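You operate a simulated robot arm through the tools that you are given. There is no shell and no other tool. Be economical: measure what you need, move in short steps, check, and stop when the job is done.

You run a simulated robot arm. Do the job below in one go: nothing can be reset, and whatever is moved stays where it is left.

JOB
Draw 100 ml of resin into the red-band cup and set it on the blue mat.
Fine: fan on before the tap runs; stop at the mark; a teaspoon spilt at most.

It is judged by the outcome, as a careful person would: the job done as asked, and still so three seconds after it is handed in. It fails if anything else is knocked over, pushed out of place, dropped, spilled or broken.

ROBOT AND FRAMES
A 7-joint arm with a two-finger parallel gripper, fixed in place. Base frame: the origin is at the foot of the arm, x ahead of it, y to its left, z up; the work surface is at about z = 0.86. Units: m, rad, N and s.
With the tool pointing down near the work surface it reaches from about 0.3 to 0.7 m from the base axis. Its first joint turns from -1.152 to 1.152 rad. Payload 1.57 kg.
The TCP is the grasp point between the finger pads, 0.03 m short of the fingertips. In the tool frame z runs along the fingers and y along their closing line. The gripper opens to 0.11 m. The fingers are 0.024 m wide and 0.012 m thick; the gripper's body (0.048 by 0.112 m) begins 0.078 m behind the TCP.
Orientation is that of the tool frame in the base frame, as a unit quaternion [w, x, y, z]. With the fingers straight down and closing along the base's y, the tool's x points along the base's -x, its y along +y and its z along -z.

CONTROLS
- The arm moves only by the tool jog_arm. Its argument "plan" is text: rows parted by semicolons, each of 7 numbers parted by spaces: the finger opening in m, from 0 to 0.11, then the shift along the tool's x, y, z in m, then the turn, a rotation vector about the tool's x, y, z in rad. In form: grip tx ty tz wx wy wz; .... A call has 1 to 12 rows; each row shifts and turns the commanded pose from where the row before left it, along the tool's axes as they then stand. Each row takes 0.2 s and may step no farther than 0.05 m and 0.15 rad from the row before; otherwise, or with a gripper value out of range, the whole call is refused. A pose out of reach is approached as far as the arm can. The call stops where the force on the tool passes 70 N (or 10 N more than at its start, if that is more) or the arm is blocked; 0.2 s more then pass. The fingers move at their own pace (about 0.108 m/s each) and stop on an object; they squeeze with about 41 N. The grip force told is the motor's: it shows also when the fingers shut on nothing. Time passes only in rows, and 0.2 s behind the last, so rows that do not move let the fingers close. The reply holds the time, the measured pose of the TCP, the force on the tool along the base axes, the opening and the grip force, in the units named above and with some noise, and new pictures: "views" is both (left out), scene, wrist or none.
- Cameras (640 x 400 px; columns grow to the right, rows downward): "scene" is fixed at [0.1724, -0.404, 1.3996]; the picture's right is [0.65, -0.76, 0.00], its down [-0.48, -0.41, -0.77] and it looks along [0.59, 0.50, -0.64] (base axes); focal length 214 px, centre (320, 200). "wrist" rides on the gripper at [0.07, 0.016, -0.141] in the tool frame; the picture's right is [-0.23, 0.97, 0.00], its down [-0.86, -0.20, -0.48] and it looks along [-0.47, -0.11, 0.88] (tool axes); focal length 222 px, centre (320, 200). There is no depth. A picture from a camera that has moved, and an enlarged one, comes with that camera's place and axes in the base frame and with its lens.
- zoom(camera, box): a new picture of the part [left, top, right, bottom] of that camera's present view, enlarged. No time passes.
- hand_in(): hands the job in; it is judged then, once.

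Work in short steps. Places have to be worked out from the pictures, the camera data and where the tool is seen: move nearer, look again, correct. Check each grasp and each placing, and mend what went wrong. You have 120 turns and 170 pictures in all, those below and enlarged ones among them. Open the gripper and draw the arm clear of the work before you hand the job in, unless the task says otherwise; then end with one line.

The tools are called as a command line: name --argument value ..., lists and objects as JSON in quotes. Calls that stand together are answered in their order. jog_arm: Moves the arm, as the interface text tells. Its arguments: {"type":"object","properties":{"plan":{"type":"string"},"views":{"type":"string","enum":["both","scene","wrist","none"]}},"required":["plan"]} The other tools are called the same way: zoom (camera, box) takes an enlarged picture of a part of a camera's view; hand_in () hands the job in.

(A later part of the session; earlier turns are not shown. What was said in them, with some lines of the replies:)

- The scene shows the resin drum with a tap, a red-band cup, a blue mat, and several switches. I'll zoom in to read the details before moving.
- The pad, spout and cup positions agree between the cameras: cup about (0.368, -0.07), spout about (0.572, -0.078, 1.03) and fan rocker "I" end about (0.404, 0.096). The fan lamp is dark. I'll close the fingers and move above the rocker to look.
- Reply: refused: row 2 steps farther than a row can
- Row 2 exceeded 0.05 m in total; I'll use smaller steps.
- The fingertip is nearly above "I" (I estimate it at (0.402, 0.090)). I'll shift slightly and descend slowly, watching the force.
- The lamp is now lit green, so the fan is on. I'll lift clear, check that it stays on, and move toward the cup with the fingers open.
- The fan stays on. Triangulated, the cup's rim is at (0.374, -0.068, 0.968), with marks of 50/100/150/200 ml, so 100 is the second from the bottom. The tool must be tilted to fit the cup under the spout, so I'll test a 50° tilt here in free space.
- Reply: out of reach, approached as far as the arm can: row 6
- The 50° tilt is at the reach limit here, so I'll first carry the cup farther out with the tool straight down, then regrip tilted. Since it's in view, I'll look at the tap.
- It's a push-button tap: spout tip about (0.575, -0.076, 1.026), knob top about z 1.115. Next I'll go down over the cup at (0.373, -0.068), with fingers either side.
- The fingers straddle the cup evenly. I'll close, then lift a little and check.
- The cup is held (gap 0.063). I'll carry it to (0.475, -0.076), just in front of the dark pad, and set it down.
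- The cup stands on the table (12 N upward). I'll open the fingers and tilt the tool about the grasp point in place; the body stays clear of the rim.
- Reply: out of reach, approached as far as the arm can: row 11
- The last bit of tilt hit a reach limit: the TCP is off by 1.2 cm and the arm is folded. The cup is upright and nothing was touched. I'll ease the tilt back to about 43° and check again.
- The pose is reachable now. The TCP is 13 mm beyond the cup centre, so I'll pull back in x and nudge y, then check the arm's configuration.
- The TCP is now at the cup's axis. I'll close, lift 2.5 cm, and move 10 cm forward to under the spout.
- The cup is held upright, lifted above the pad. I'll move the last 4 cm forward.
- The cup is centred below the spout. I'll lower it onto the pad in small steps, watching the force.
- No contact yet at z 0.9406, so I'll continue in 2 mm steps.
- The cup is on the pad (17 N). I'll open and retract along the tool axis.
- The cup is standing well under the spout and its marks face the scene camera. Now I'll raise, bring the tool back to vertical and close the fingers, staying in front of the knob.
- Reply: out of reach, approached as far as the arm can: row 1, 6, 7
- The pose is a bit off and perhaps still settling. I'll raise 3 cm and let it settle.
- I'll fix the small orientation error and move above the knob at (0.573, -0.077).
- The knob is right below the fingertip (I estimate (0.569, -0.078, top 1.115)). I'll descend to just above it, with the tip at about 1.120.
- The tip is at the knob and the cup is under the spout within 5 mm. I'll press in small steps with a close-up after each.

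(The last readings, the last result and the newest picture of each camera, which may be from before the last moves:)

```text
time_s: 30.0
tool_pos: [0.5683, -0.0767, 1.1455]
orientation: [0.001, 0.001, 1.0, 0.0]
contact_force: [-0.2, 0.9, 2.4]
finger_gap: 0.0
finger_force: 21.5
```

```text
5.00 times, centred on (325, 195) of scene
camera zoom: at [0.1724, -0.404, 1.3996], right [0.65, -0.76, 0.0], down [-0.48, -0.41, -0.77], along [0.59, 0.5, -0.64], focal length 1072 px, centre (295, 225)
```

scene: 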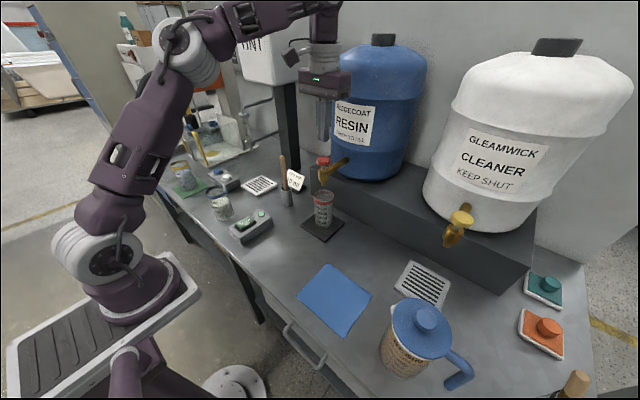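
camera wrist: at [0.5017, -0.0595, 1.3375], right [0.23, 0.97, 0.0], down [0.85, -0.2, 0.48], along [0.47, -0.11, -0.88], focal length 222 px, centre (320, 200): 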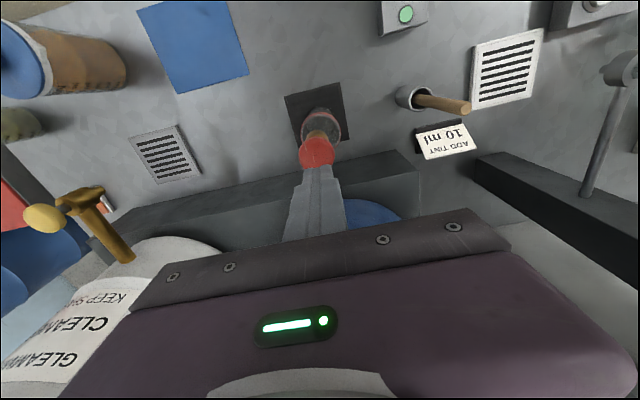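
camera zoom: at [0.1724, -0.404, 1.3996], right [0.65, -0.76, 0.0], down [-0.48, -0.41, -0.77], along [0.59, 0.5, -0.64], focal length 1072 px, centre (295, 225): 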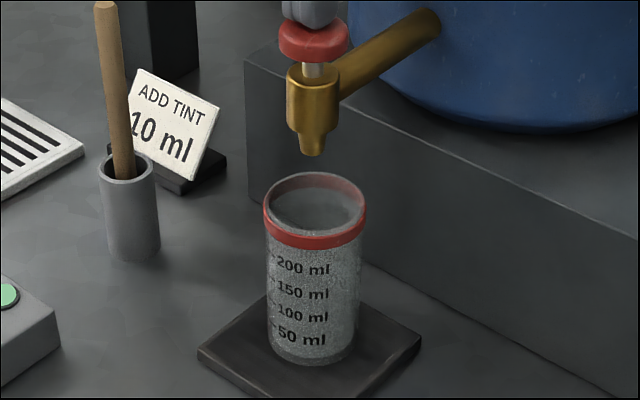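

Light contact (2.4 N) and no flow yet. I'll press 3 mm more.

jog_arm --plan "0 0 0 0.003 0 0 0" --views "none"

zoom --camera "scene" --box '[285, 155, 365, 235]'

```text
time_s: 30.4
tool_pos: [0.5695, -0.0775, 1.1414]
orientation: [0.001, 0.002, 1.0, 0.0]
contact_force: [-0.6, 0.0, 3.7]
finger_gap: 0.0
finger_force: 21.1
```

```text
5.00 times, centred on (325, 195) of scene
camera zoom: at [0.1723, -0.404, 1.3996], right [0.65, -0.76, 0.0], down [-0.48, -0.41, -0.77], along [0.59, 0.5, -0.64], focal length 1072 px, centre (295, 225)
```

zoom: 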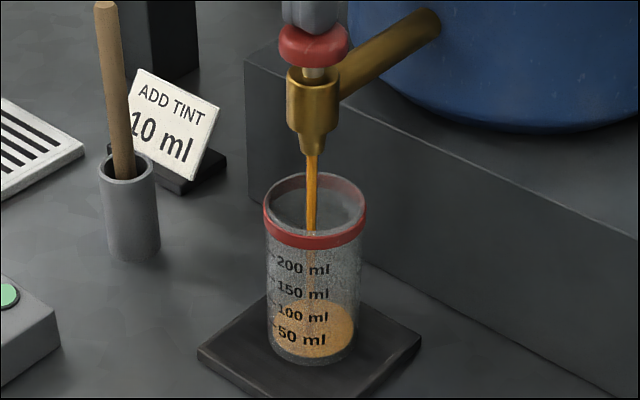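

It's flowing quickly, so I'll release now and measure the level.

jog_arm --plan "0 0 0 -0.012 0 0 0" --views "none"

zoom --camera "scene" --box '[300, 185, 350, 235]'

```text
time_s: 30.8
tool_pos: [0.5691, -0.0784, 1.1532]
orientation: [0.0, 0.002, 1.0, 0.001]
contact_force: [0.3, -0.8, 0.3]
finger_gap: 0.0002
finger_force: 21.4
```

```text
8.00 times, centred on (325, 210) of scene
camera zoom: at [0.1724, -0.404, 1.3996], right [0.65, -0.76, 0.0], down [-0.48, -0.41, -0.77], along [0.59, 0.5, -0.64], focal length 1716 px, centre (280, 120)
```

zoom: 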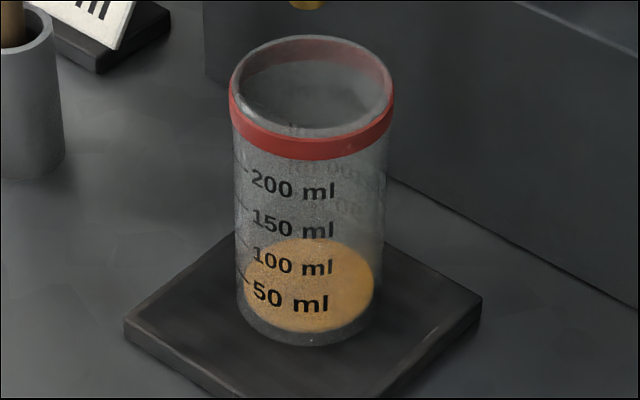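

The flow stopped cleanly. I'll zoom closer to read the level against the ticks.

zoom --camera "scene" --box '[311, 203, 335, 230]'

zoom --camera "wrist" --box '[280, 80, 360, 160]'

```text
14.81 times, centred on (323, 216) of scene
camera zoom: at [0.1724, -0.404, 1.3996], right [0.65, -0.76, 0.0], down [-0.48, -0.41, -0.77], along [0.59, 0.5, -0.64], focal length 3177 px, centre (276, -44)
```

zoom: 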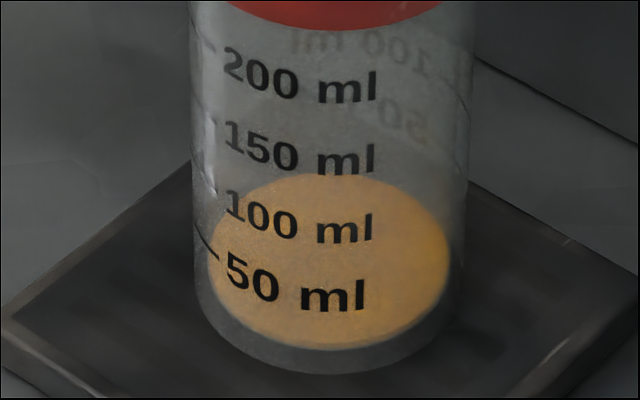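

```text
5.00 times, centred on (320, 120) of wrist
camera zoom: at [0.4998, -0.0602, 1.2952], right [0.23, 0.97, 0.0], down [0.85, -0.2, 0.48], along [0.47, -0.11, -0.88], focal length 1111 px, centre (320, 600)
```

zoom: 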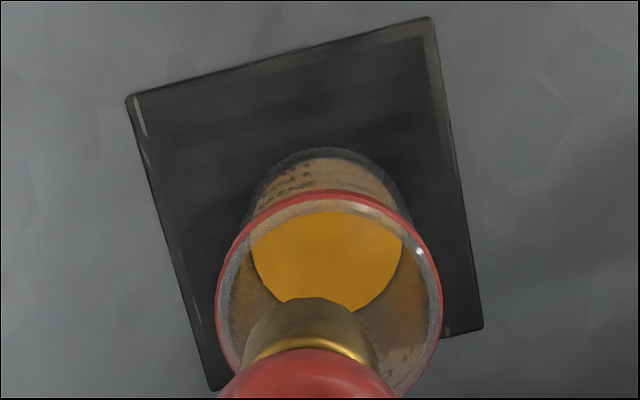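

The level appears to be around 10–15 ml. I'll repeat the press with a short 0.4 s hold to calibrate the flow rate.

jog_arm --plan "0 0 0 0.012 0 0 0; 0 0 0 0 0 0 0; 0 0 0 0 0 0 0; 0 0 0 -0.012 0 0 0" --views "none"

zoom --camera "scene" --box '[311, 203, 335, 230]'

```text
time_s: 31.8
tool_pos: [0.5706, -0.0766, 1.1534]
orientation: [0.001, 0.002, 1.0, 0.0]
contact_force: [0.5, 0.2, 0.3]
finger_gap: 0.0
finger_force: 21.4
```

```text
14.81 times, centred on (323, 216) of scene
camera zoom: at [0.1724, -0.404, 1.3996], right [0.65, -0.76, 0.0], down [-0.48, -0.41, -0.77], along [0.59, 0.5, -0.64], focal length 3177 px, centre (276, -44)
```

zoom: 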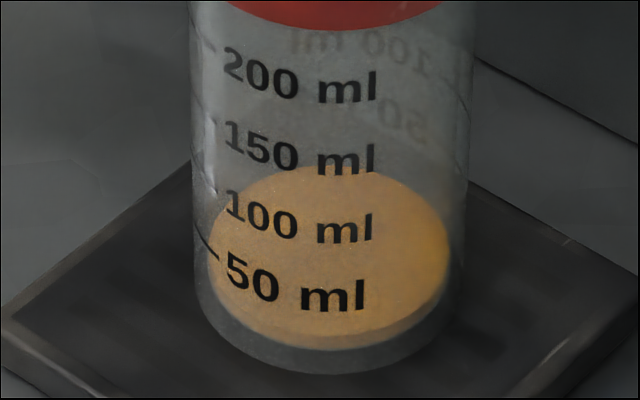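

The rise was about 6 ml for roughly 0.5 s, so the flow is about 12 ml/s. I'll press for about 2 s.

jog_arm --plan "0 0 0 0.012 0 0 0; 0 0 0 0 0 0 0; 0 0 0 0 0 0 0; 0 0 0 0 0 0 0; 0 0 0 0 0 0 0; 0 0 0 0 0 0 0; 0 0 0 0 0 0 0; 0 0 0 0 0 0 0; 0 0 0 0 0 0 0; 0 0 0 0 0 0 0; 0 0 0 0 0 0 0; 0 0 0 -0.012 0 0 0" --views "none"

zoom --camera "scene" --box '[311, 203, 335, 230]'

```text
time_s: 34.4
tool_pos: [0.5683, -0.0775, 1.1532]
orientation: [0.001, 0.001, 1.0, 0.001]
contact_force: [0.3, -0.4, -0.4]
finger_gap: 0.0
finger_force: 21.5
```

```text
14.81 times, centred on (323, 216) of scene
camera zoom: at [0.1724, -0.404, 1.3996], right [0.65, -0.76, 0.0], down [-0.48, -0.41, -0.77], along [0.59, 0.5, -0.64], focal length 3177 px, centre (276, -44)
```

zoom: 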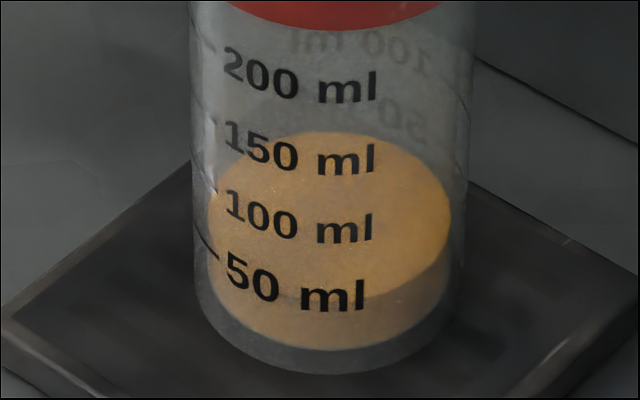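

The level is about 40 ml, rising at about 12 ml/s. I'll press and hold for another 2.4 s or so, then check mid-flow.

jog_arm --plan "0 0 0 0.012 0 0 0; 0 0 0 0 0 0 0; 0 0 0 0 0 0 0; 0 0 0 0 0 0 0; 0 0 0 0 0 0 0; 0 0 0 0 0 0 0; 0 0 0 0 0 0 0; 0 0 0 0 0 0 0; 0 0 0 0 0 0 0; 0 0 0 0 0 0 0; 0 0 0 0 0 0 0; 0 0 0 -0.012 0 0 0" --views "none"

zoom --camera "scene" --box '[311, 203, 335, 230]'

```text
time_s: 37.0
tool_pos: [0.5704, -0.0767, 1.1542]
orientation: [0.0, 0.003, 1.0, 0.002]
contact_force: [0.7, 0.1, 0.4]
finger_gap: 0.0
finger_force: 21.4
```

```text
14.81 times, centred on (323, 216) of scene
camera zoom: at [0.1724, -0.404, 1.3996], right [0.65, -0.76, 0.0], down [-0.48, -0.41, -0.77], along [0.59, 0.5, -0.64], focal length 3177 px, centre (276, -44)
```

zoom: 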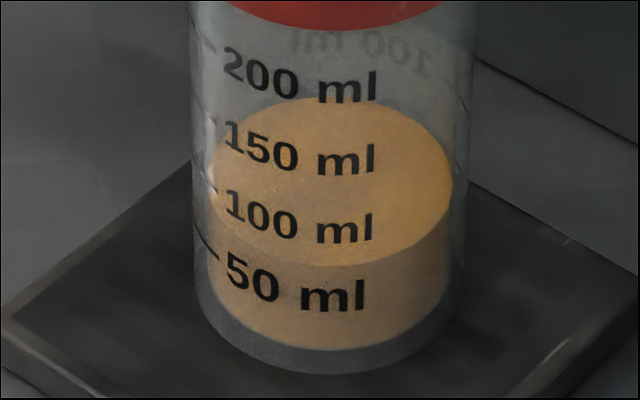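

The level is about 65–69 ml. I'll add one about 1.5 s dose (roughly 18 ml), then look closely.

jog_arm --plan "0 0 0 0.012 0 0 0; 0 0 0 0 0 0 0; 0 0 0 0 0 0 0; 0 0 0 0 0 0 0; 0 0 0 0 0 0 0; 0 0 0 0 0 0 0; 0 0 0 0 0 0 0; 0 0 0 0 0 0 0; 0 0 0 -0.012 0 0 0" --views "none"

zoom --camera "scene" --box '[311, 203, 335, 230]'

```text
time_s: 39.0
tool_pos: [0.5702, -0.0778, 1.1543]
orientation: [0.001, 0.002, 1.0, 0.001]
contact_force: [0.7, -0.4, 0.1]
finger_gap: 0.0
finger_force: 20.9
```

```text
14.81 times, centred on (323, 216) of scene
camera zoom: at [0.1724, -0.404, 1.3996], right [0.65, -0.76, 0.0], down [-0.48, -0.41, -0.77], along [0.59, 0.5, -0.64], focal length 3177 px, centre (276, -44)
```

zoom: 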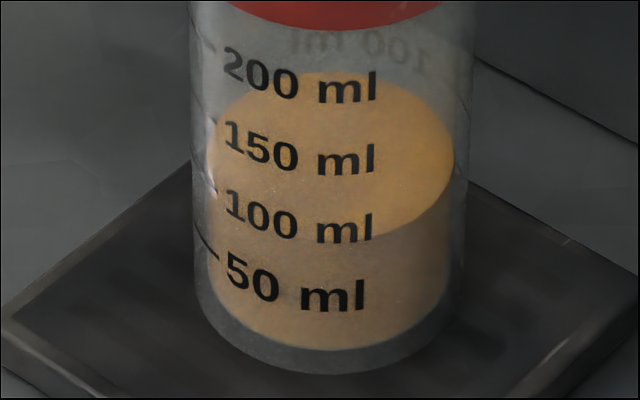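

The level is about 85–88 ml. I'll zoom tightly on the tick ends to see the level against the 100 ml tick.

zoom --camera "scene" --box '[315, 207, 325, 217]'

```text
16.00 times, centred on (320, 212) of scene
camera zoom: at [0.1724, -0.404, 1.3996], right [0.65, -0.76, 0.0], down [-0.48, -0.41, -0.77], along [0.59, 0.5, -0.64], focal length 3432 px, centre (320, 8)
```

zoom: 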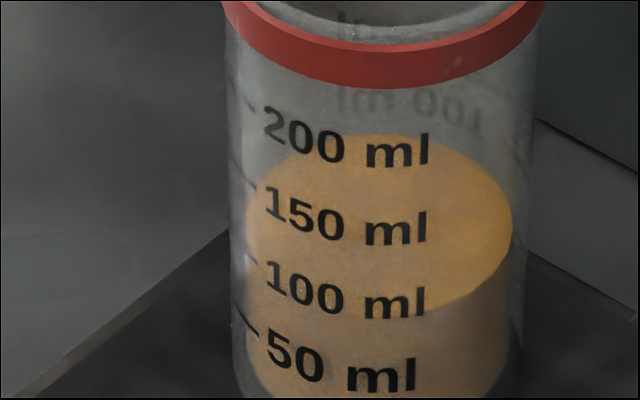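

Geometry puts the current level at about 83–87 ml. I'll add about 9 ml (0.7 s), then check the level from the side with the wrist camera.

jog_arm --plan "0 0 0 0.012 0 0 0; 0 0 0 0 0 0 0; 0 0 0 0 0 0 0; 0 0 0 0 0 0 0; 0 0 0 -0.012 0 0 0" --views "none"

zoom --camera "scene" --box '[311, 203, 335, 230]'

```text
time_s: 40.2
tool_pos: [0.5688, -0.0785, 1.1535]
orientation: [0.002, 0.001, 1.0, 0.0]
contact_force: [-0.6, 0.3, 0.1]
finger_gap: 0.0
finger_force: 21.2
```

```text
14.81 times, centred on (323, 216) of scene
camera zoom: at [0.1724, -0.404, 1.3996], right [0.65, -0.76, 0.0], down [-0.48, -0.41, -0.77], along [0.59, 0.5, -0.64], focal length 3177 px, centre (276, -44)
```

zoom: 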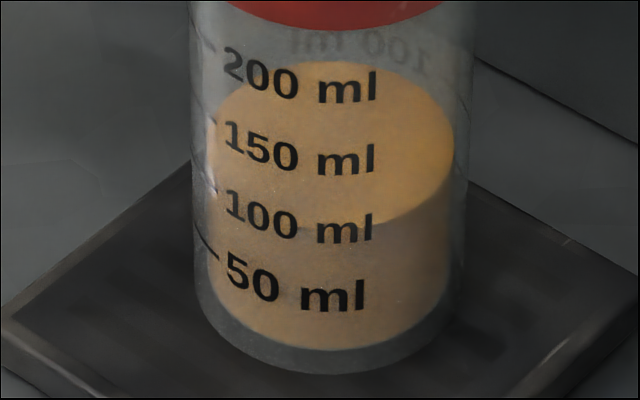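

The level is now about 92–95 ml. I'll back off from the knob, tilt the tool, and lower it in front of the cup for a side view.

jog_arm --plan "0 0 0 -0.03 0 0 0; 0 0.03 0 0 0 0 0; 0.05 0.04 0 0 0 0 0; 0.11 0.01 0 0 0 -0.1 0; 0.11 0 0 0 0 -0.13 0; 0.11 0 0 0 0 -0.13 0; 0.11 0 0 0 0 -0.13 0; 0.11 0 0 0 0 -0.13 0; 0.11 0 0 0 0 -0.12 0; 0.11 0 0 0 0 0 0"

```text
time_s: 42.4
tool_pos: [0.49, -0.0787, 1.1842]
orientation: [0.364, 0.002, 0.931, 0.0]
contact_force: [-0.9, 0.0, 0.1]
finger_gap: 0.1098
finger_force: 0.0
camera wrist: at [0.3424, -0.0598, 1.2408], right [0.17, 0.97, 0.15], down [0.3, -0.2, 0.93], along [0.94, -0.11, -0.33], focal length 222 px, centre (320, 200)
```

scene: 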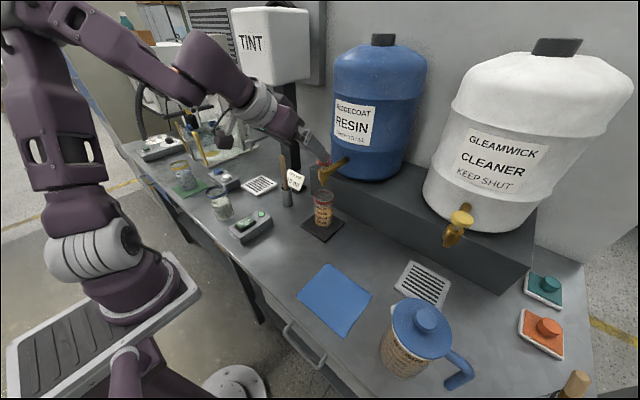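
wrist: 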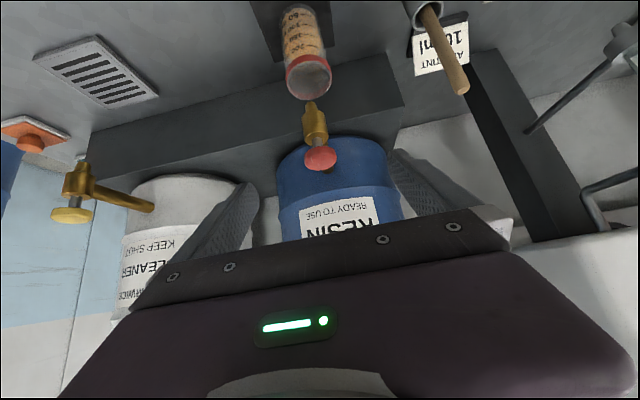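

The tilt worked. I'll descend 24 cm vertically in front of the cup.

jog_arm --plan "0.11 0.0272 0 0.0293 0 0 0; 0.11 0.0272 0 0.0293 0 0 0; 0.11 0.0272 0 0.0293 0 0 0; 0.11 0.0272 0 0.0293 0 0 0; 0.11 0.0272 0 0.0293 0 0 0; 0.11 0.0238 0 0.0256 0 0 0; 0.11 0 0 0 0 0 0"

zoom --camera "wrist" --box '[270, 60, 370, 180]'

```text
time_s: 44.0
tool_pos: [0.4907, -0.0796, 0.9547]
orientation: [0.362, 0.002, 0.932, -0.001]
contact_force: [0.1, 0.5, -0.3]
finger_gap: 0.11
finger_force: 0.0
out of reach, approached as far as the arm can: row 3
camera wrist: at [0.3434, -0.0623, 1.0121], right [0.17, 0.97, 0.15], down [0.31, -0.2, 0.93], along [0.94, -0.11, -0.33], focal length 222 px, centre (320, 200)
```

scene: 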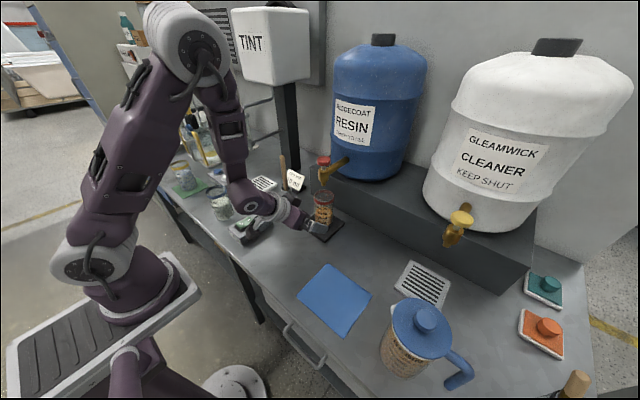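
wrist: 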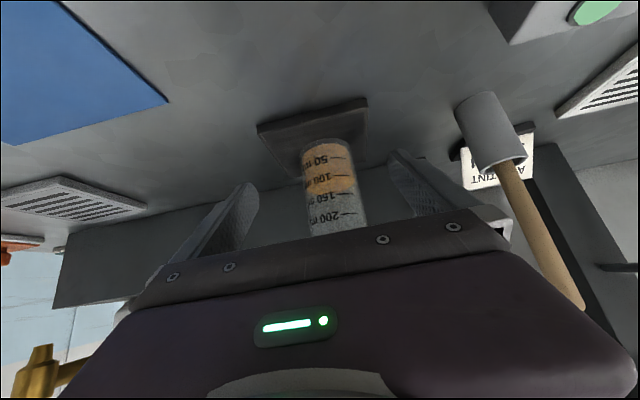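

```text
3.33 times, centred on (320, 120) of wrist
camera zoom: at [0.3434, -0.0623, 1.0121], right [0.17, 0.97, 0.15], down [0.31, -0.2, 0.93], along [0.94, -0.11, -0.33], focal length 740 px, centre (320, 467)
```

zoom: 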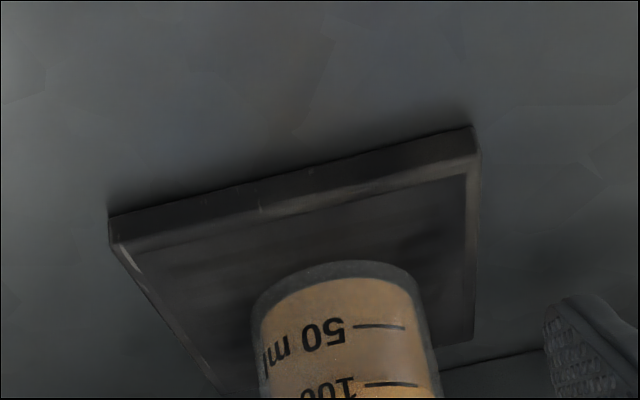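

Now I'll take an enlarged view of the marks and the level.

zoom --camera "wrist" --box '[300, 135, 370, 235]'

zoom --camera "wrist" --box '[315, 160, 365, 210]'

```text
4.00 times, centred on (335, 185) of wrist
camera zoom: at [0.3434, -0.0623, 1.0121], right [0.17, 0.97, 0.15], down [0.31, -0.2, 0.93], along [0.94, -0.11, -0.33], focal length 888 px, centre (260, 260)
```

zoom: 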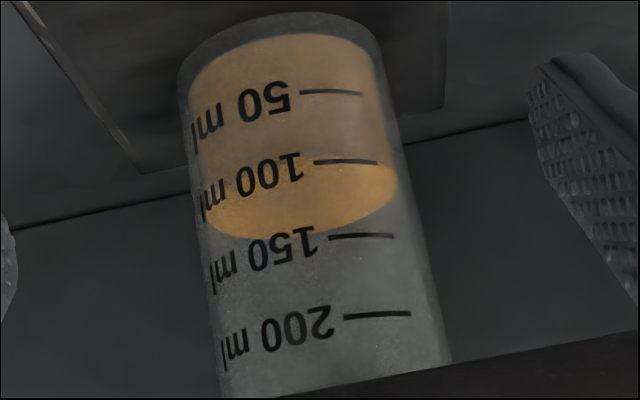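

```text
8.00 times, centred on (340, 185) of wrist
camera zoom: at [0.3434, -0.0623, 1.0121], right [0.17, 0.97, 0.15], down [0.31, -0.2, 0.93], along [0.94, -0.11, -0.33], focal length 1777 px, centre (160, 320)
```

zoom: 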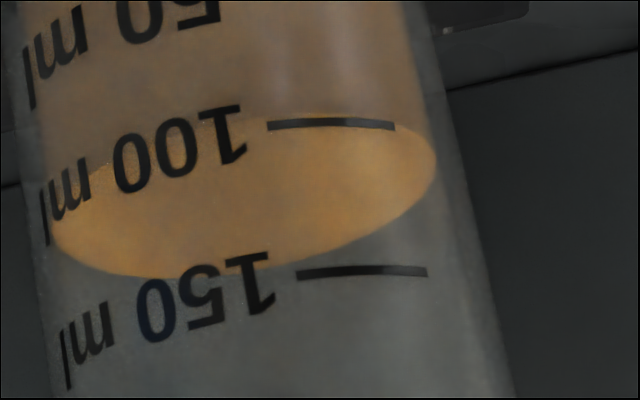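

From the side, the level's near edge sits about 3 mm below the 100 tick after parallax, so about 92–93 ml. I need about 8 ml more, so I'll go back to the knob the same way.

jog_arm --plan "0.11 -0.0272 0 -0.0293 0 0 0; 0.11 -0.0272 0 -0.0293 0 0 0; 0.11 -0.0272 0 -0.0293 0 0 0; 0.11 -0.0272 0 -0.0293 0 0 0; 0.11 -0.0272 0 -0.0293 0 0 0; 0.11 -0.0204 0 -0.022 0 0 0; 0.11 0 0 0 0 0 0" --views "none"

jog_arm --plan "0.11 0 0 0 0 0.1 0; 0.05 0 0 0 0 0.13 0; 0 0 0 0 0 0.13 0; 0 0 0 0 0 0.13 0; 0 0 0 0 0 0.13 0; 0 0 0 0 0 0.12 0; 0 0 0 0 0 0 0" --views "scene"

```text
time_s: 45.6
tool_pos: [0.4914, -0.0811, 1.1863]
orientation: [0.363, 0.002, 0.932, 0.0]
contact_force: [0.3, 0.5, 0.2]
finger_gap: 0.11
finger_force: 0.1
```

```text
time_s: 47.2
tool_pos: [0.4928, -0.0819, 1.1823]
orientation: [0.068, 0.004, 0.998, 0.016]
contact_force: [0.1, -0.3, -0.5]
finger_gap: 0.0003
finger_force: 21.6
out of reach, approached as far as the arm can: row 3, 4
```

scene: 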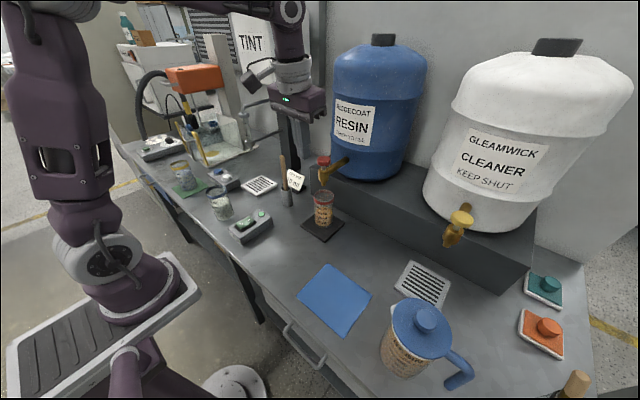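

I'll remove the residual tilt and move back over the knob.

jog_arm --plan "0 0 0 0 0.032 0.136 -0.008; 0 -0.03 0.002 0 0 0 0; 0 -0.03 0.002 0 0 0 0; 0 -0.0167 0 0 0 0 0; 0 0 0 0.015 0 0 0; 0 0 0 0 0 0 0" --views "none"

```text
time_s: 48.6
tool_pos: [0.57, -0.0788, 1.1662]
orientation: [0.001, 0.0, 1.0, 0.001]
contact_force: [-0.1, -0.4, -1.0]
finger_gap: 0.0001
finger_force: 21.2
```

I'll descend 12.5 mm to the same ready height as before (about 1.1537).

jog_arm --plan "0 0 0 0.01 0 0 0; 0 0 0.001 0.0025 0 0 0; 0 0 0 0 0 0 0" --views "none"

```text
time_s: 49.4
tool_pos: [0.5704, -0.0762, 1.154]
orientation: [0.001, 0.0, 1.0, 0.0]
contact_force: [-0.1, 0.6, -0.2]
finger_gap: 0.0002
finger_force: 21.4
```

Ready. Now a press with 3 hold rows (about 0.7 s, roughly 8 ml), then a check.

jog_arm --plan "0 0 0 0.012 0 0 0; 0 0 0 0 0 0 0; 0 0 0 0 0 0 0; 0 0 0 0 0 0 0; 0 0 0 -0.012 0 0 0" --views "none"

zoom --camera "scene" --box '[311, 203, 335, 230]'

```text
time_s: 50.6
tool_pos: [0.5693, -0.0773, 1.1557]
orientation: [0.001, 0.0, 1.0, 0.001]
contact_force: [0.0, -0.9, -0.1]
finger_gap: 0.0001
finger_force: 21.2
```

```text
14.81 times, centred on (323, 216) of scene
camera zoom: at [0.1724, -0.404, 1.3996], right [0.65, -0.76, 0.0], down [-0.48, -0.41, -0.77], along [0.59, 0.5, -0.64], focal length 3177 px, centre (276, -44)
```

zoom: 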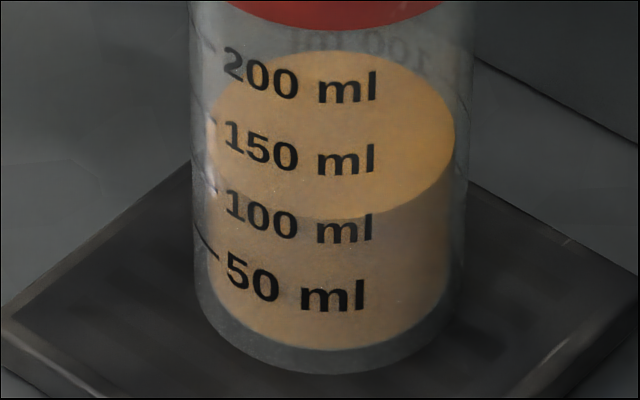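

The rise was about 10 px (7.5 ml), and geometry puts the level at about 100 ml. I'll back off to the tilted pose for a side check and then the grasp.

jog_arm --plan "0 0 0 -0.03 0 0 0; 0 0.03 0 0 0 0 0; 0.05 0.04 0 0 0 0 0; 0.11 0.01 0 0 0 -0.1 0; 0.11 0 0 0 0 -0.13 0; 0.11 0 0 0 0 -0.13 0; 0.11 0 0 0 0 -0.13 0; 0.11 0 0 0 0 -0.13 0; 0.11 0 0 0 0 -0.12 0; 0.11 0 0 0 0 0 0" --views "none"

jog_arm --plan "0.11 0.0272 0 0.0293 0 0 0; 0.11 0.0272 0 0.0293 0 0 0; 0.11 0.0272 0 0.0293 0 0 0; 0.11 0.0272 0 0.0293 0 0 0; 0.11 0.0272 0 0.0293 0 0 0; 0.11 0.0238 0 0.0256 0 0 0; 0.11 0 0 0 0 0 0" --views "none"

zoom --camera "wrist" --box '[315, 160, 365, 210]'

```text
time_s: 52.8
tool_pos: [0.4886, -0.0772, 1.1846]
orientation: [0.362, -0.001, 0.932, 0.001]
contact_force: [-0.3, 1.3, -1.0]
finger_gap: 0.1098
finger_force: 0.1
```

```text
time_s: 54.4
tool_pos: [0.4881, -0.0778, 0.9504]
orientation: [0.362, 0.001, 0.932, 0.0]
contact_force: [-0.1, -0.1, 0.4]
finger_gap: 0.1099
finger_force: 0.0
out of reach, approached as far as the arm can: row 1
```

```text
8.00 times, centred on (340, 185) of wrist
camera zoom: at [0.3409, -0.0606, 1.0066], right [0.17, 0.97, 0.15], down [0.31, -0.2, 0.93], along [0.94, -0.11, -0.33], focal length 1777 px, centre (160, 320)
```

zoom: 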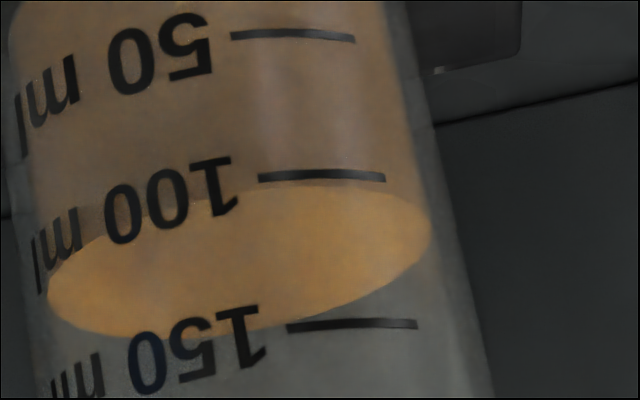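

The near edge is now just past the 100 tick by the expected parallax, so about 99–100 ml. Now I'll advance to straddle the cup at (0.575, -0.077, 0.938).

jog_arm --plan "0.11 -0.0187 0 0.0226 0 0 0; 0.11 -0.0187 0 0.0226 0 0 0; 0.11 -0.0187 0.0005 0.0226 0 0 0; 0.11 0 0 0 0 0 0"

```text
time_s: 55.4
tool_pos: [0.5749, -0.0767, 0.9365]
orientation: [0.363, 0.0, 0.932, 0.0]
contact_force: [-0.2, 0.0, -0.3]
finger_gap: 0.1098
finger_force: 0.1
camera wrist: at [0.4285, -0.06, 0.9951], right [0.17, 0.97, 0.15], down [0.31, -0.2, 0.93], along [0.94, -0.11, -0.33], focal length 222 px, centre (320, 200)
```

scene: 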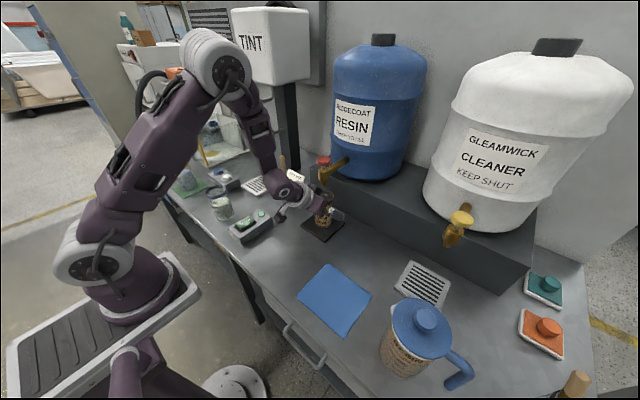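
wrist: 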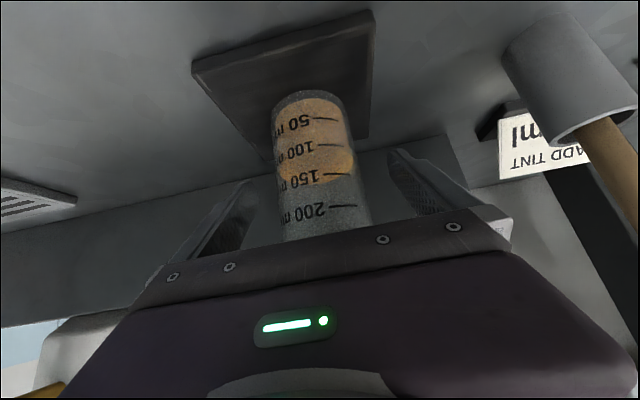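

The fingers straddle the cup evenly. I'll close and lift 15 mm gently.

jog_arm --plan "0.05 0 0 0 0 0 0; 0.05 0 0 0 0 0 0; 0.05 0 0 0 0 0 0; 0.05 -0.002 0 -0.0022 0 0 0; 0.05 -0.0041 0 -0.0044 0 0 0; 0.05 -0.0041 0 -0.0044 0 0 0; 0.05 0 0 0 0 0 0"

```text
time_s: 57.0
tool_pos: [0.5763, -0.0773, 0.9523]
orientation: [0.362, 0.0, 0.932, 0.0]
contact_force: [-1.0, -0.4, -1.0]
finger_gap: 0.0632
finger_force: 41.0
camera wrist: at [0.4277, -0.0595, 1.0099], right [0.17, 0.97, 0.15], down [0.31, -0.2, 0.93], along [0.94, -0.11, -0.33], focal length 222 px, centre (320, 200)
```

scene: 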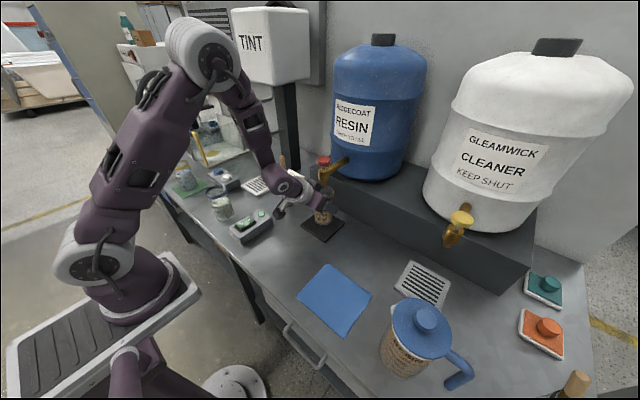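
wrist: 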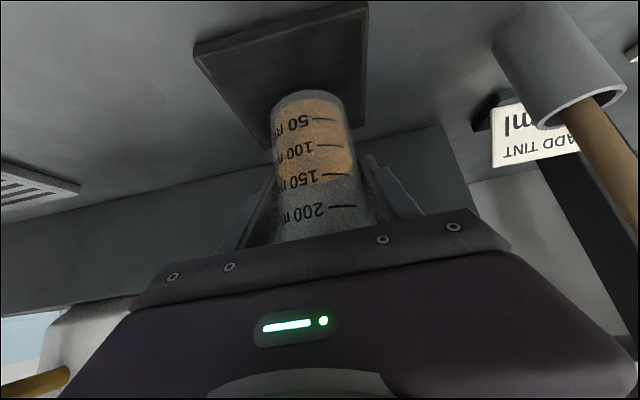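

The cup is held and lifted. I'll carry it smoothly sideways to about (0.53, -0.20), free table beside the pad, to regrip it vertically there.

jog_arm --plan "0.05 0 -0.005 0 0 0 0; 0.05 0.0015 -0.01 -0.0014 0 0 0; 0.05 0.0037 -0.016 -0.0034 0 0 0; 0.05 0.0052 -0.018 -0.0047 0 0 0; 0.05 0.0052 -0.018 -0.0047 0 0 0; 0.05 0.0052 -0.018 -0.0047 0 0 0; 0.05 0.0052 -0.016 -0.0047 0 0 0; 0.05 0.0037 -0.012 -0.0034 0 0 0; 0.05 0.0022 -0.008 -0.002 0 0 0; 0.05 0.0007 -0.004 -0.0007 0 0 0; 0.05 0 0 0 0 0 0; 0.05 0 0 0 0 0 0"

zoom --camera "scene" --box '[290, 150, 410, 260]'

```text
time_s: 59.6
tool_pos: [0.5309, -0.2021, 0.9526]
orientation: [0.362, 0.001, 0.932, 0.0]
contact_force: [-0.4, 0.8, -1.2]
finger_gap: 0.0631
finger_force: 41.0
camera wrist: at [0.3836, -0.1845, 1.01], right [0.17, 0.97, 0.15], down [0.31, -0.2, 0.93], along [0.94, -0.11, -0.33], focal length 222 px, centre (320, 200)
```

scene: 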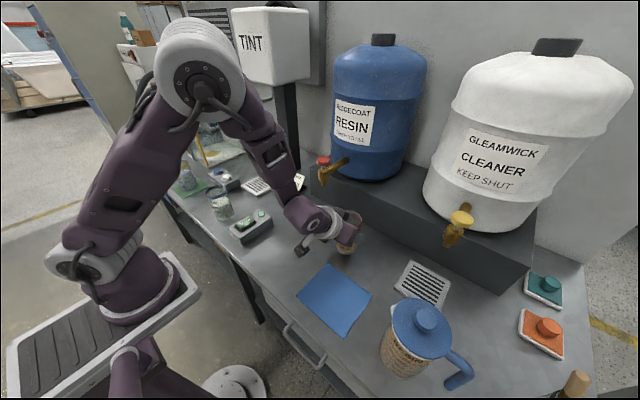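
wrist: 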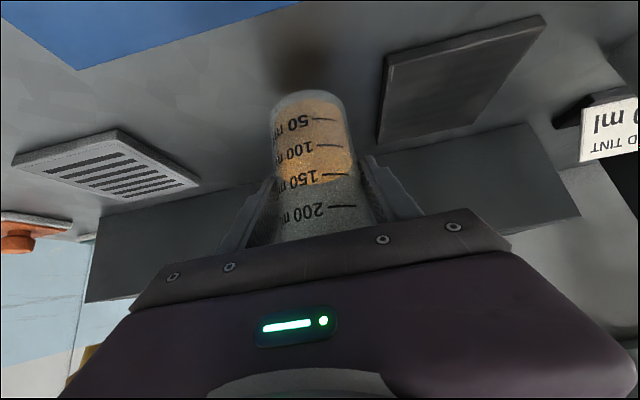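

```text
3.64 times, centred on (350, 205) of scene
camera zoom: at [0.1724, -0.404, 1.3995], right [0.65, -0.76, 0.0], down [-0.48, -0.41, -0.77], along [0.59, 0.5, -0.64], focal length 780 px, centre (211, 182)
```

zoom: 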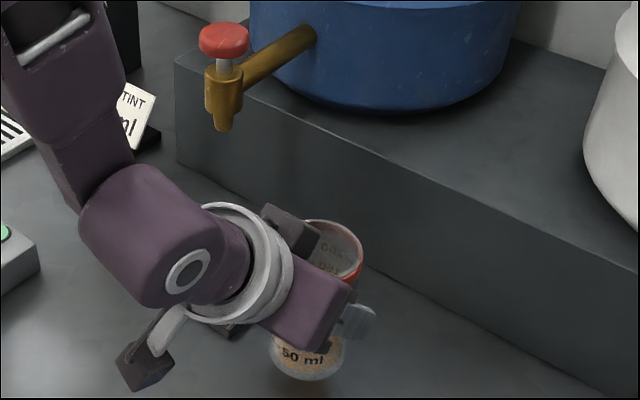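

The cup travelled with no spill. I'll lower it to the table; contact is expected near TCP z of about 0.925.

jog_arm --plan "0.05 0.0034 0 0.0037 0 0 0; 0.05 0.0054 0 0.0059 0 0 0; 0.05 0.0054 0 0.0059 0 0 0; 0.05 0.0027 0 0.003 0 0 0; 0.05 0 0 0 0 0 0" --views "none"

jog_arm --plan "0.05 0.0014 0 0.0015 0 0 0; 0.05 0 0 0 0 0 0" --views "none"

```text
time_s: 60.8
tool_pos: [0.5309, -0.2018, 0.9273]
orientation: [0.363, 0.0, 0.932, 0.001]
contact_force: [0.0, -0.5, -1.6]
finger_gap: 0.0633
finger_force: 40.5
```

```text
time_s: 61.4
tool_pos: [0.5305, -0.202, 0.9257]
orientation: [0.363, 0.0, 0.932, 0.0]
contact_force: [-1.1, 0.6, 3.6]
finger_gap: 0.0633
finger_force: 41.0
```

Contact made. I'll open the fingers and bring the tool upright about the grasp point, slowly.

jog_arm --plan "0.11 0 0 0 0 0 0; 0.11 0 0 0 0 0 0; 0.11 0 0 0 0 0 0; 0.11 0 0 0 0 0.08 0; 0.11 0 0 0 0 0.08 0; 0.11 0 0 0 0 0.08 0; 0.11 0 0 0 0 0.08 0; 0.11 0 0 0 0 0 0"

```text
time_s: 63.2
tool_pos: [0.5317, -0.2012, 0.9256]
orientation: [0.208, -0.001, 0.978, 0.001]
contact_force: [-0.4, -0.9, 0.4]
finger_gap: 0.11
finger_force: 0.1
camera wrist: at [0.4094, -0.1845, 1.0262], right [0.21, 0.97, 0.09], down [0.58, -0.2, 0.79], along [0.78, -0.11, -0.61], focal length 222 px, centre (320, 200)
```

scene: 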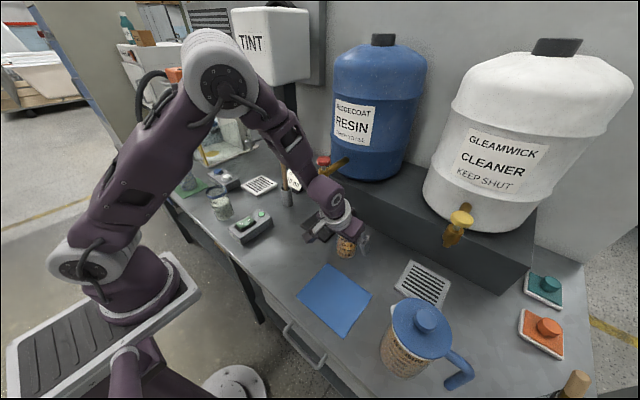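
wrist: 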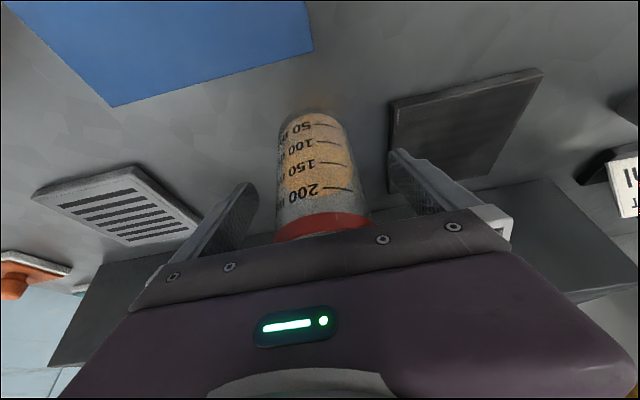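

Stable, with the cup centred. I'll rotate the remaining 0.42 rad and grip vertically, then lift 4 cm.

jog_arm --plan "0.11 0 0 0 0 0.085 0; 0.11 0 0 0 0 0.085 0; 0.11 0 0 0 0 0.085 0; 0.11 0 0 0 0 0.085 0; 0.11 0 0 0 0 0.08 0; 0.11 0 0 0 0 0 0"

```text
time_s: 64.6
tool_pos: [0.5316, -0.2015, 0.926]
orientation: [0.0, 0.001, 1.0, 0.0]
contact_force: [0.3, 0.2, -0.2]
finger_gap: 0.1101
finger_force: 0.1
camera wrist: at [0.4607, -0.1846, 1.067], right [0.23, 0.97, 0.0], down [0.85, -0.2, 0.48], along [0.47, -0.11, -0.88], focal length 222 px, centre (320, 200)
```

scene: 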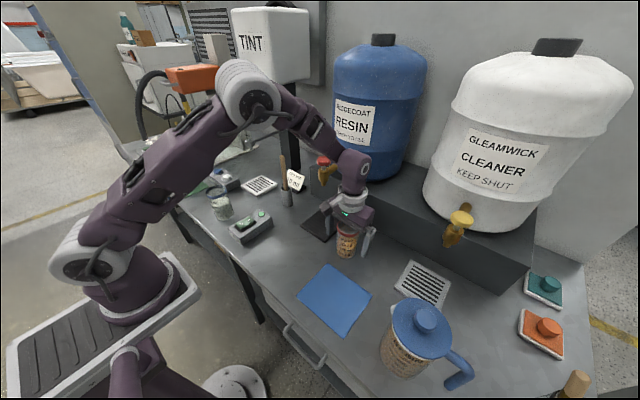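
wrist: 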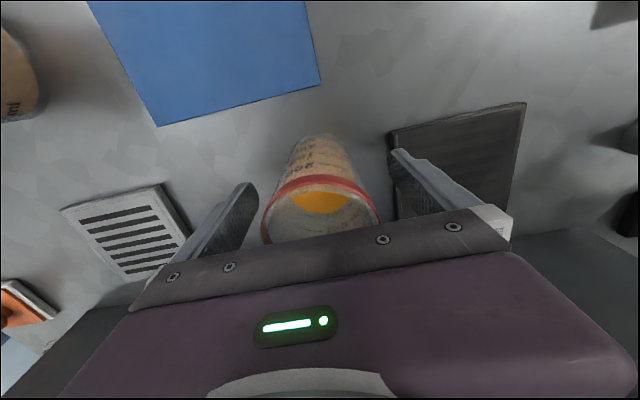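

Vertical and centred. I'll grip and lift gently.

jog_arm --plan "0.05 0 0 0 0 0 0; 0.05 0 0 0 0 0 0; 0.05 0 0 0 0 0 0; 0.05 0 0 -0.004 0 0 0; 0.05 0 0 -0.01 0 0 0; 0.05 0 0 -0.01 0 0 0; 0.05 0 0 -0.006 0 0 0; 0.05 0 0 0 0 0 0" --views "wrist"

```text
time_s: 66.4
tool_pos: [0.5308, -0.2006, 0.9554]
orientation: [0.0, -0.001, 1.0, 0.001]
contact_force: [0.4, 0.0, -2.0]
finger_gap: 0.0634
finger_force: 41.2
camera wrist: at [0.4605, -0.1845, 1.0962], right [0.23, 0.97, 0.0], down [0.85, -0.2, 0.48], along [0.47, -0.11, -0.88], focal length 222 px, centre (320, 200)
```

wrist: 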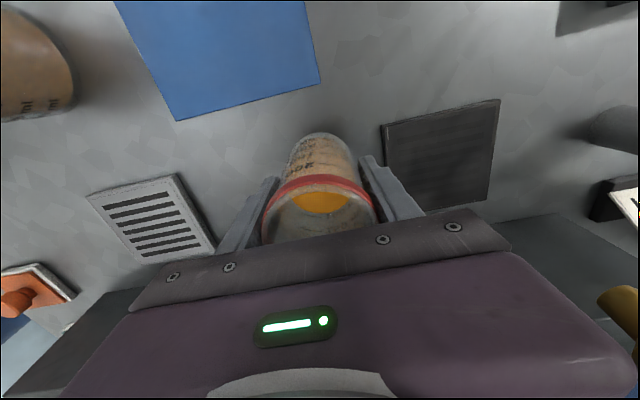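

The cup is secure (about 2 N load). I'll carry it smoothly to above the mat centre, (0.40, -0.262).

jog_arm --plan "0.05 0.0043 -0.002 0 0 0 0; 0.05 0.01 -0.0047 0 0 0 0; 0.05 0.0144 -0.0066 0 0 0 0; 0.05 0.0173 -0.008 0 0 0 0; 0.05 0.0187 -0.0086 0 0 0 0; 0.05 0.0187 -0.0086 0 0 0 0; 0.05 0.0173 -0.008 0 0 0 0; 0.05 0.0144 -0.0066 0 0 0 0; 0.05 0.01 -0.0047 0 0 0 0; 0.05 0.0058 -0.0027 0 0 0 0; 0.05 0 0 0 0 0 0"

```text
time_s: 68.8
tool_pos: [0.3994, -0.2624, 0.9553]
orientation: [0.001, -0.001, 1.0, 0.001]
contact_force: [-0.1, -0.3, -1.2]
finger_gap: 0.0634
finger_force: 40.8
camera wrist: at [0.3293, -0.2451, 1.0968], right [0.23, 0.97, 0.0], down [0.85, -0.2, 0.48], along [0.47, -0.11, -0.88], focal length 222 px, centre (320, 200)
```

scene: 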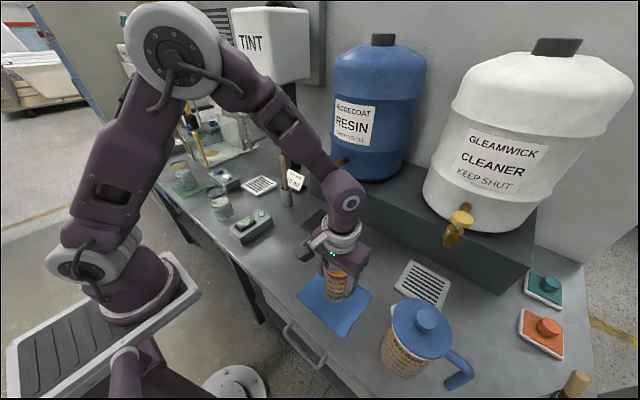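
wrist: 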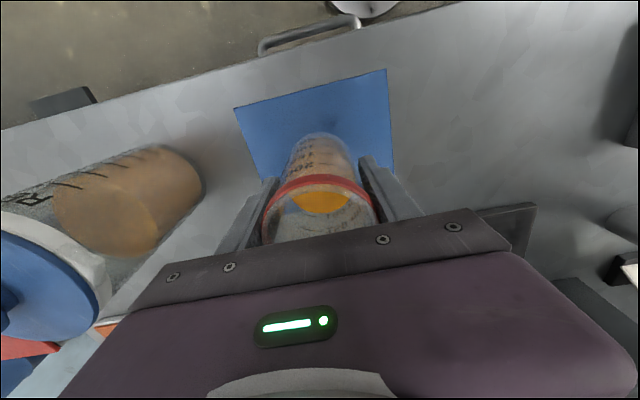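

The cup is above the mat's centre. I'll lower it, with contact expected near z of about 0.927.

jog_arm --plan "0.05 0 0 0.005 0 0 0; 0.05 0 0 0.009 0 0 0; 0.05 0 0 0.008 0 0 0; 0.05 0 0 0.004 0 0 0; 0.05 0 0 0 0 0 0" --views "none"

jog_arm --plan "0.05 0 0 0.002 0 0 0; 0.05 0 0 0 0 0 0" --views "none"

```text
time_s: 70.0
tool_pos: [0.4007, -0.2618, 0.9295]
orientation: [0.002, 0.0, 1.0, 0.001]
contact_force: [0.9, 0.8, -1.2]
finger_gap: 0.0631
finger_force: 40.9
```

```text
time_s: 70.6
tool_pos: [0.3997, -0.2625, 0.9277]
orientation: [0.002, 0.001, 1.0, -0.001]
contact_force: [-3.4, 6.1, 32.0]
finger_gap: 0.0633
finger_force: 40.7
```

Firm contact. I'll ease up 1 mm, open, and lift straight up clear.

jog_arm --plan "0.05 0 0 -0.001 0 0 0; 0.08 0 0 0 0 0 0; 0.11 0 0 0 0 0 0; 0.11 0 0 0 0 0 0; 0.11 0 0 -0.02 0 0 0; 0.11 0 0 -0.04 0 0 0; 0.11 0 0 -0.045 0 0 0; 0.11 0 0 -0.045 0 0 0; 0.11 0 0 -0.045 0 0 0; 0.11 0 0 0 0 0 0"

zoom --camera "scene" --box '[260, 210, 400, 350]'

zoom --camera "scene" --box '[180, 150, 360, 260]'

```text
time_s: 72.8
tool_pos: [0.3994, -0.2616, 1.1249]
orientation: [0.001, 0.001, 1.0, 0.002]
contact_force: [-0.1, 0.3, 0.3]
finger_gap: 0.1101
finger_force: 0.1
camera wrist: at [0.3301, -0.2449, 1.2655], right [0.23, 0.97, 0.0], down [0.85, -0.2, 0.48], along [0.47, -0.11, -0.88], focal length 222 px, centre (320, 200)
```

scene: 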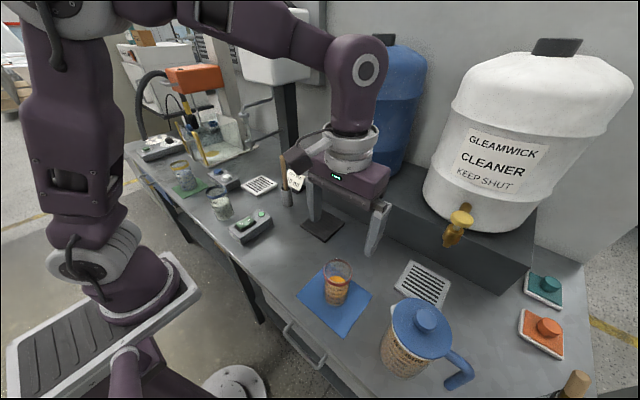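
wrist: 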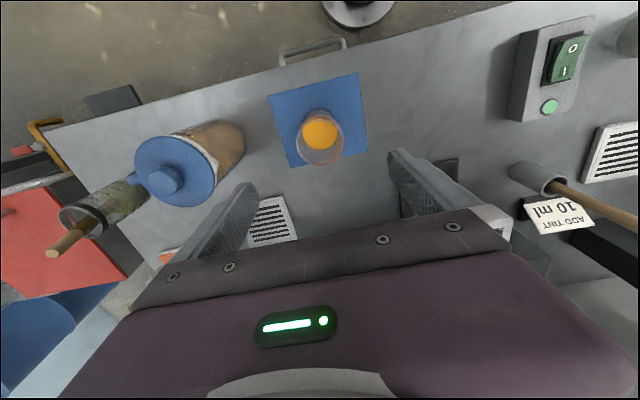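

```text
2.86 times, centred on (330, 280) of scene
camera zoom: at [0.1724, -0.404, 1.3996], right [0.65, -0.76, 0.0], down [-0.48, -0.41, -0.77], along [0.59, 0.5, -0.64], focal length 613 px, centre (291, -29)
```

zoom: 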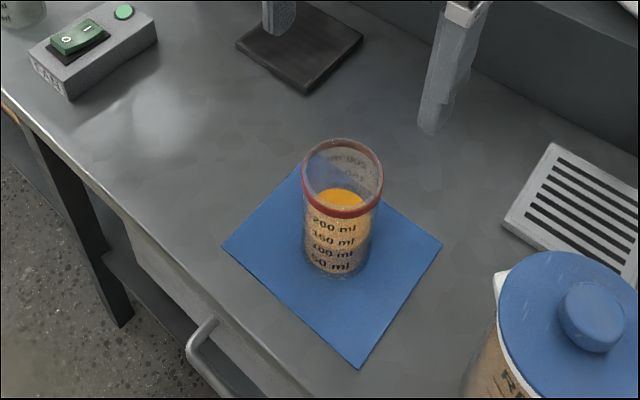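

```text
3.56 times, centred on (270, 205) of scene
camera zoom: at [0.1724, -0.404, 1.3996], right [0.65, -0.76, 0.0], down [-0.48, -0.41, -0.77], along [0.59, 0.5, -0.64], focal length 763 px, centre (498, 182)
```

zoom: 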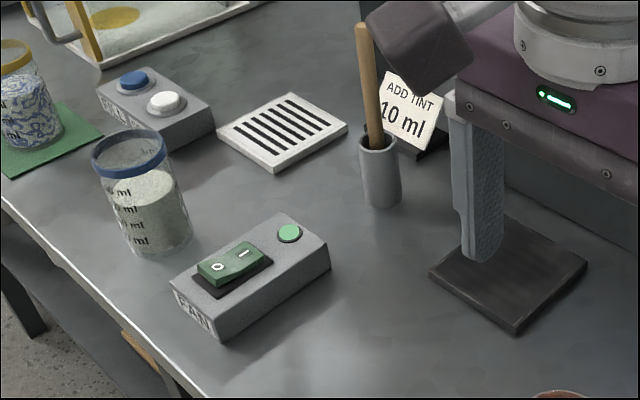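

The cup stands upright on the blue mat, the fan is on, and nothing has spilled. I'll draw the arm up and away, then confirm.

jog_arm --plan "0.11 0 0 -0.04 0 0 0; 0.11 0 0 -0.04 0 0 0; 0.11 0 0.03 -0.03 0 0 0; 0.11 0.01 0.045 0 0 0 0; 0.11 0.01 0.045 0 0 0 0; 0.11 0.01 0.045 0 0 0 0; 0.11 0.01 0.045 0 0 0 0; 0.11 0 0.04 0 0 0 0; 0.11 0 0 0 0 0 0"

zoom --camera "scene" --box '[320, 255, 355, 310]'

zoom --camera "scene" --box '[280, 140, 380, 250]'

```text
time_s: 74.8
tool_pos: [0.3597, -0.0119, 1.2337]
orientation: [0.001, -0.001, 1.0, 0.001]
contact_force: [0.4, 0.2, 0.8]
finger_gap: 0.11
finger_force: 0.1
camera wrist: at [0.289, 0.0047, 1.3754], right [0.23, 0.97, 0.0], down [0.85, -0.2, 0.48], along [0.47, -0.11, -0.88], focal length 222 px, centre (320, 200)
```

scene: 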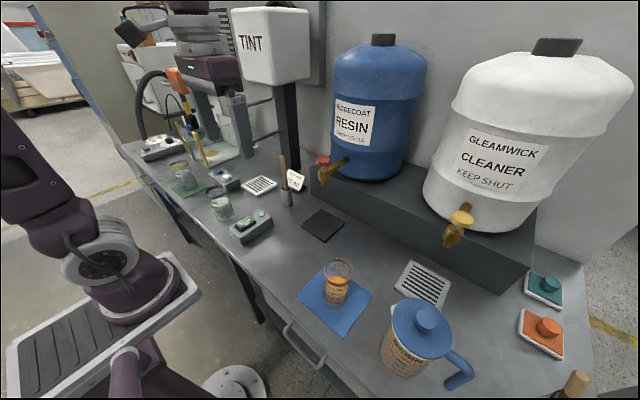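
wrist: 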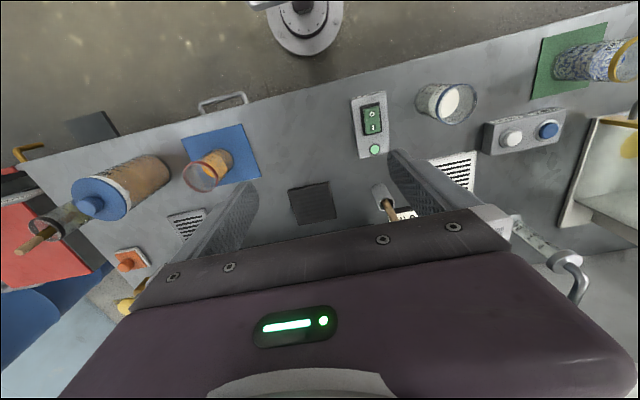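

```text
7.27 times, centred on (338, 282) of scene
camera zoom: at [0.1724, -0.404, 1.3996], right [0.65, -0.76, 0.0], down [-0.48, -0.41, -0.77], along [0.59, 0.5, -0.64], focal length 1560 px, centre (193, -400)
```

zoom: 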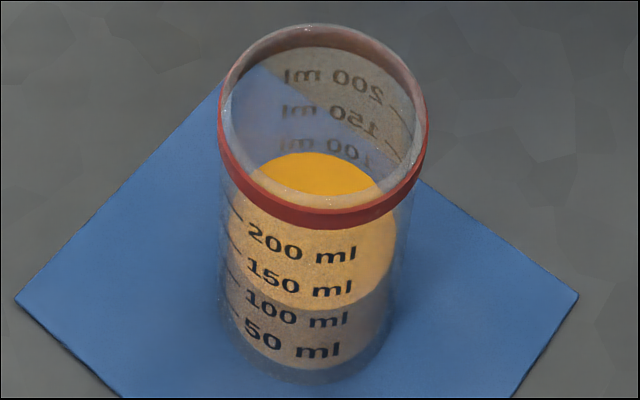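

```text
3.64 times, centred on (330, 195) of scene
camera zoom: at [0.1724, -0.404, 1.3996], right [0.65, -0.76, 0.0], down [-0.48, -0.41, -0.77], along [0.59, 0.5, -0.64], focal length 780 px, centre (284, 218)
```

zoom: 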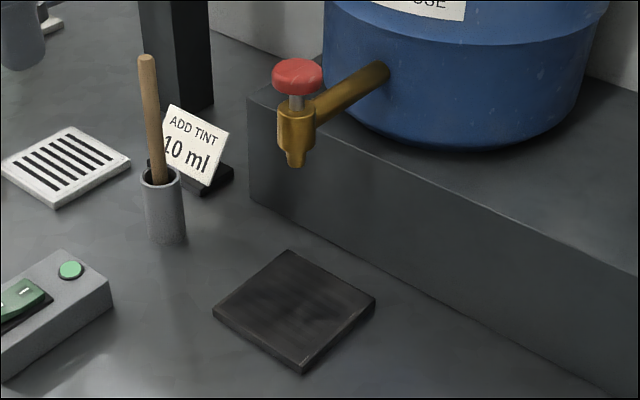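

Everything is in place: the cup is filled to the 100 ml mark on the blue mat, the tap is shut, nothing is spilled, the fan is on and the arm is clear. The "ADD TINT" sign isn't part of this job, so I'm handing in.

hand_in

```text
The job is handed in.
```

The fan went on before the tap ran, the red-band cup is filled with resin to about the 100 ml mark (99–100 ml by my reading), and it stands on the blue mat with no visible spill.
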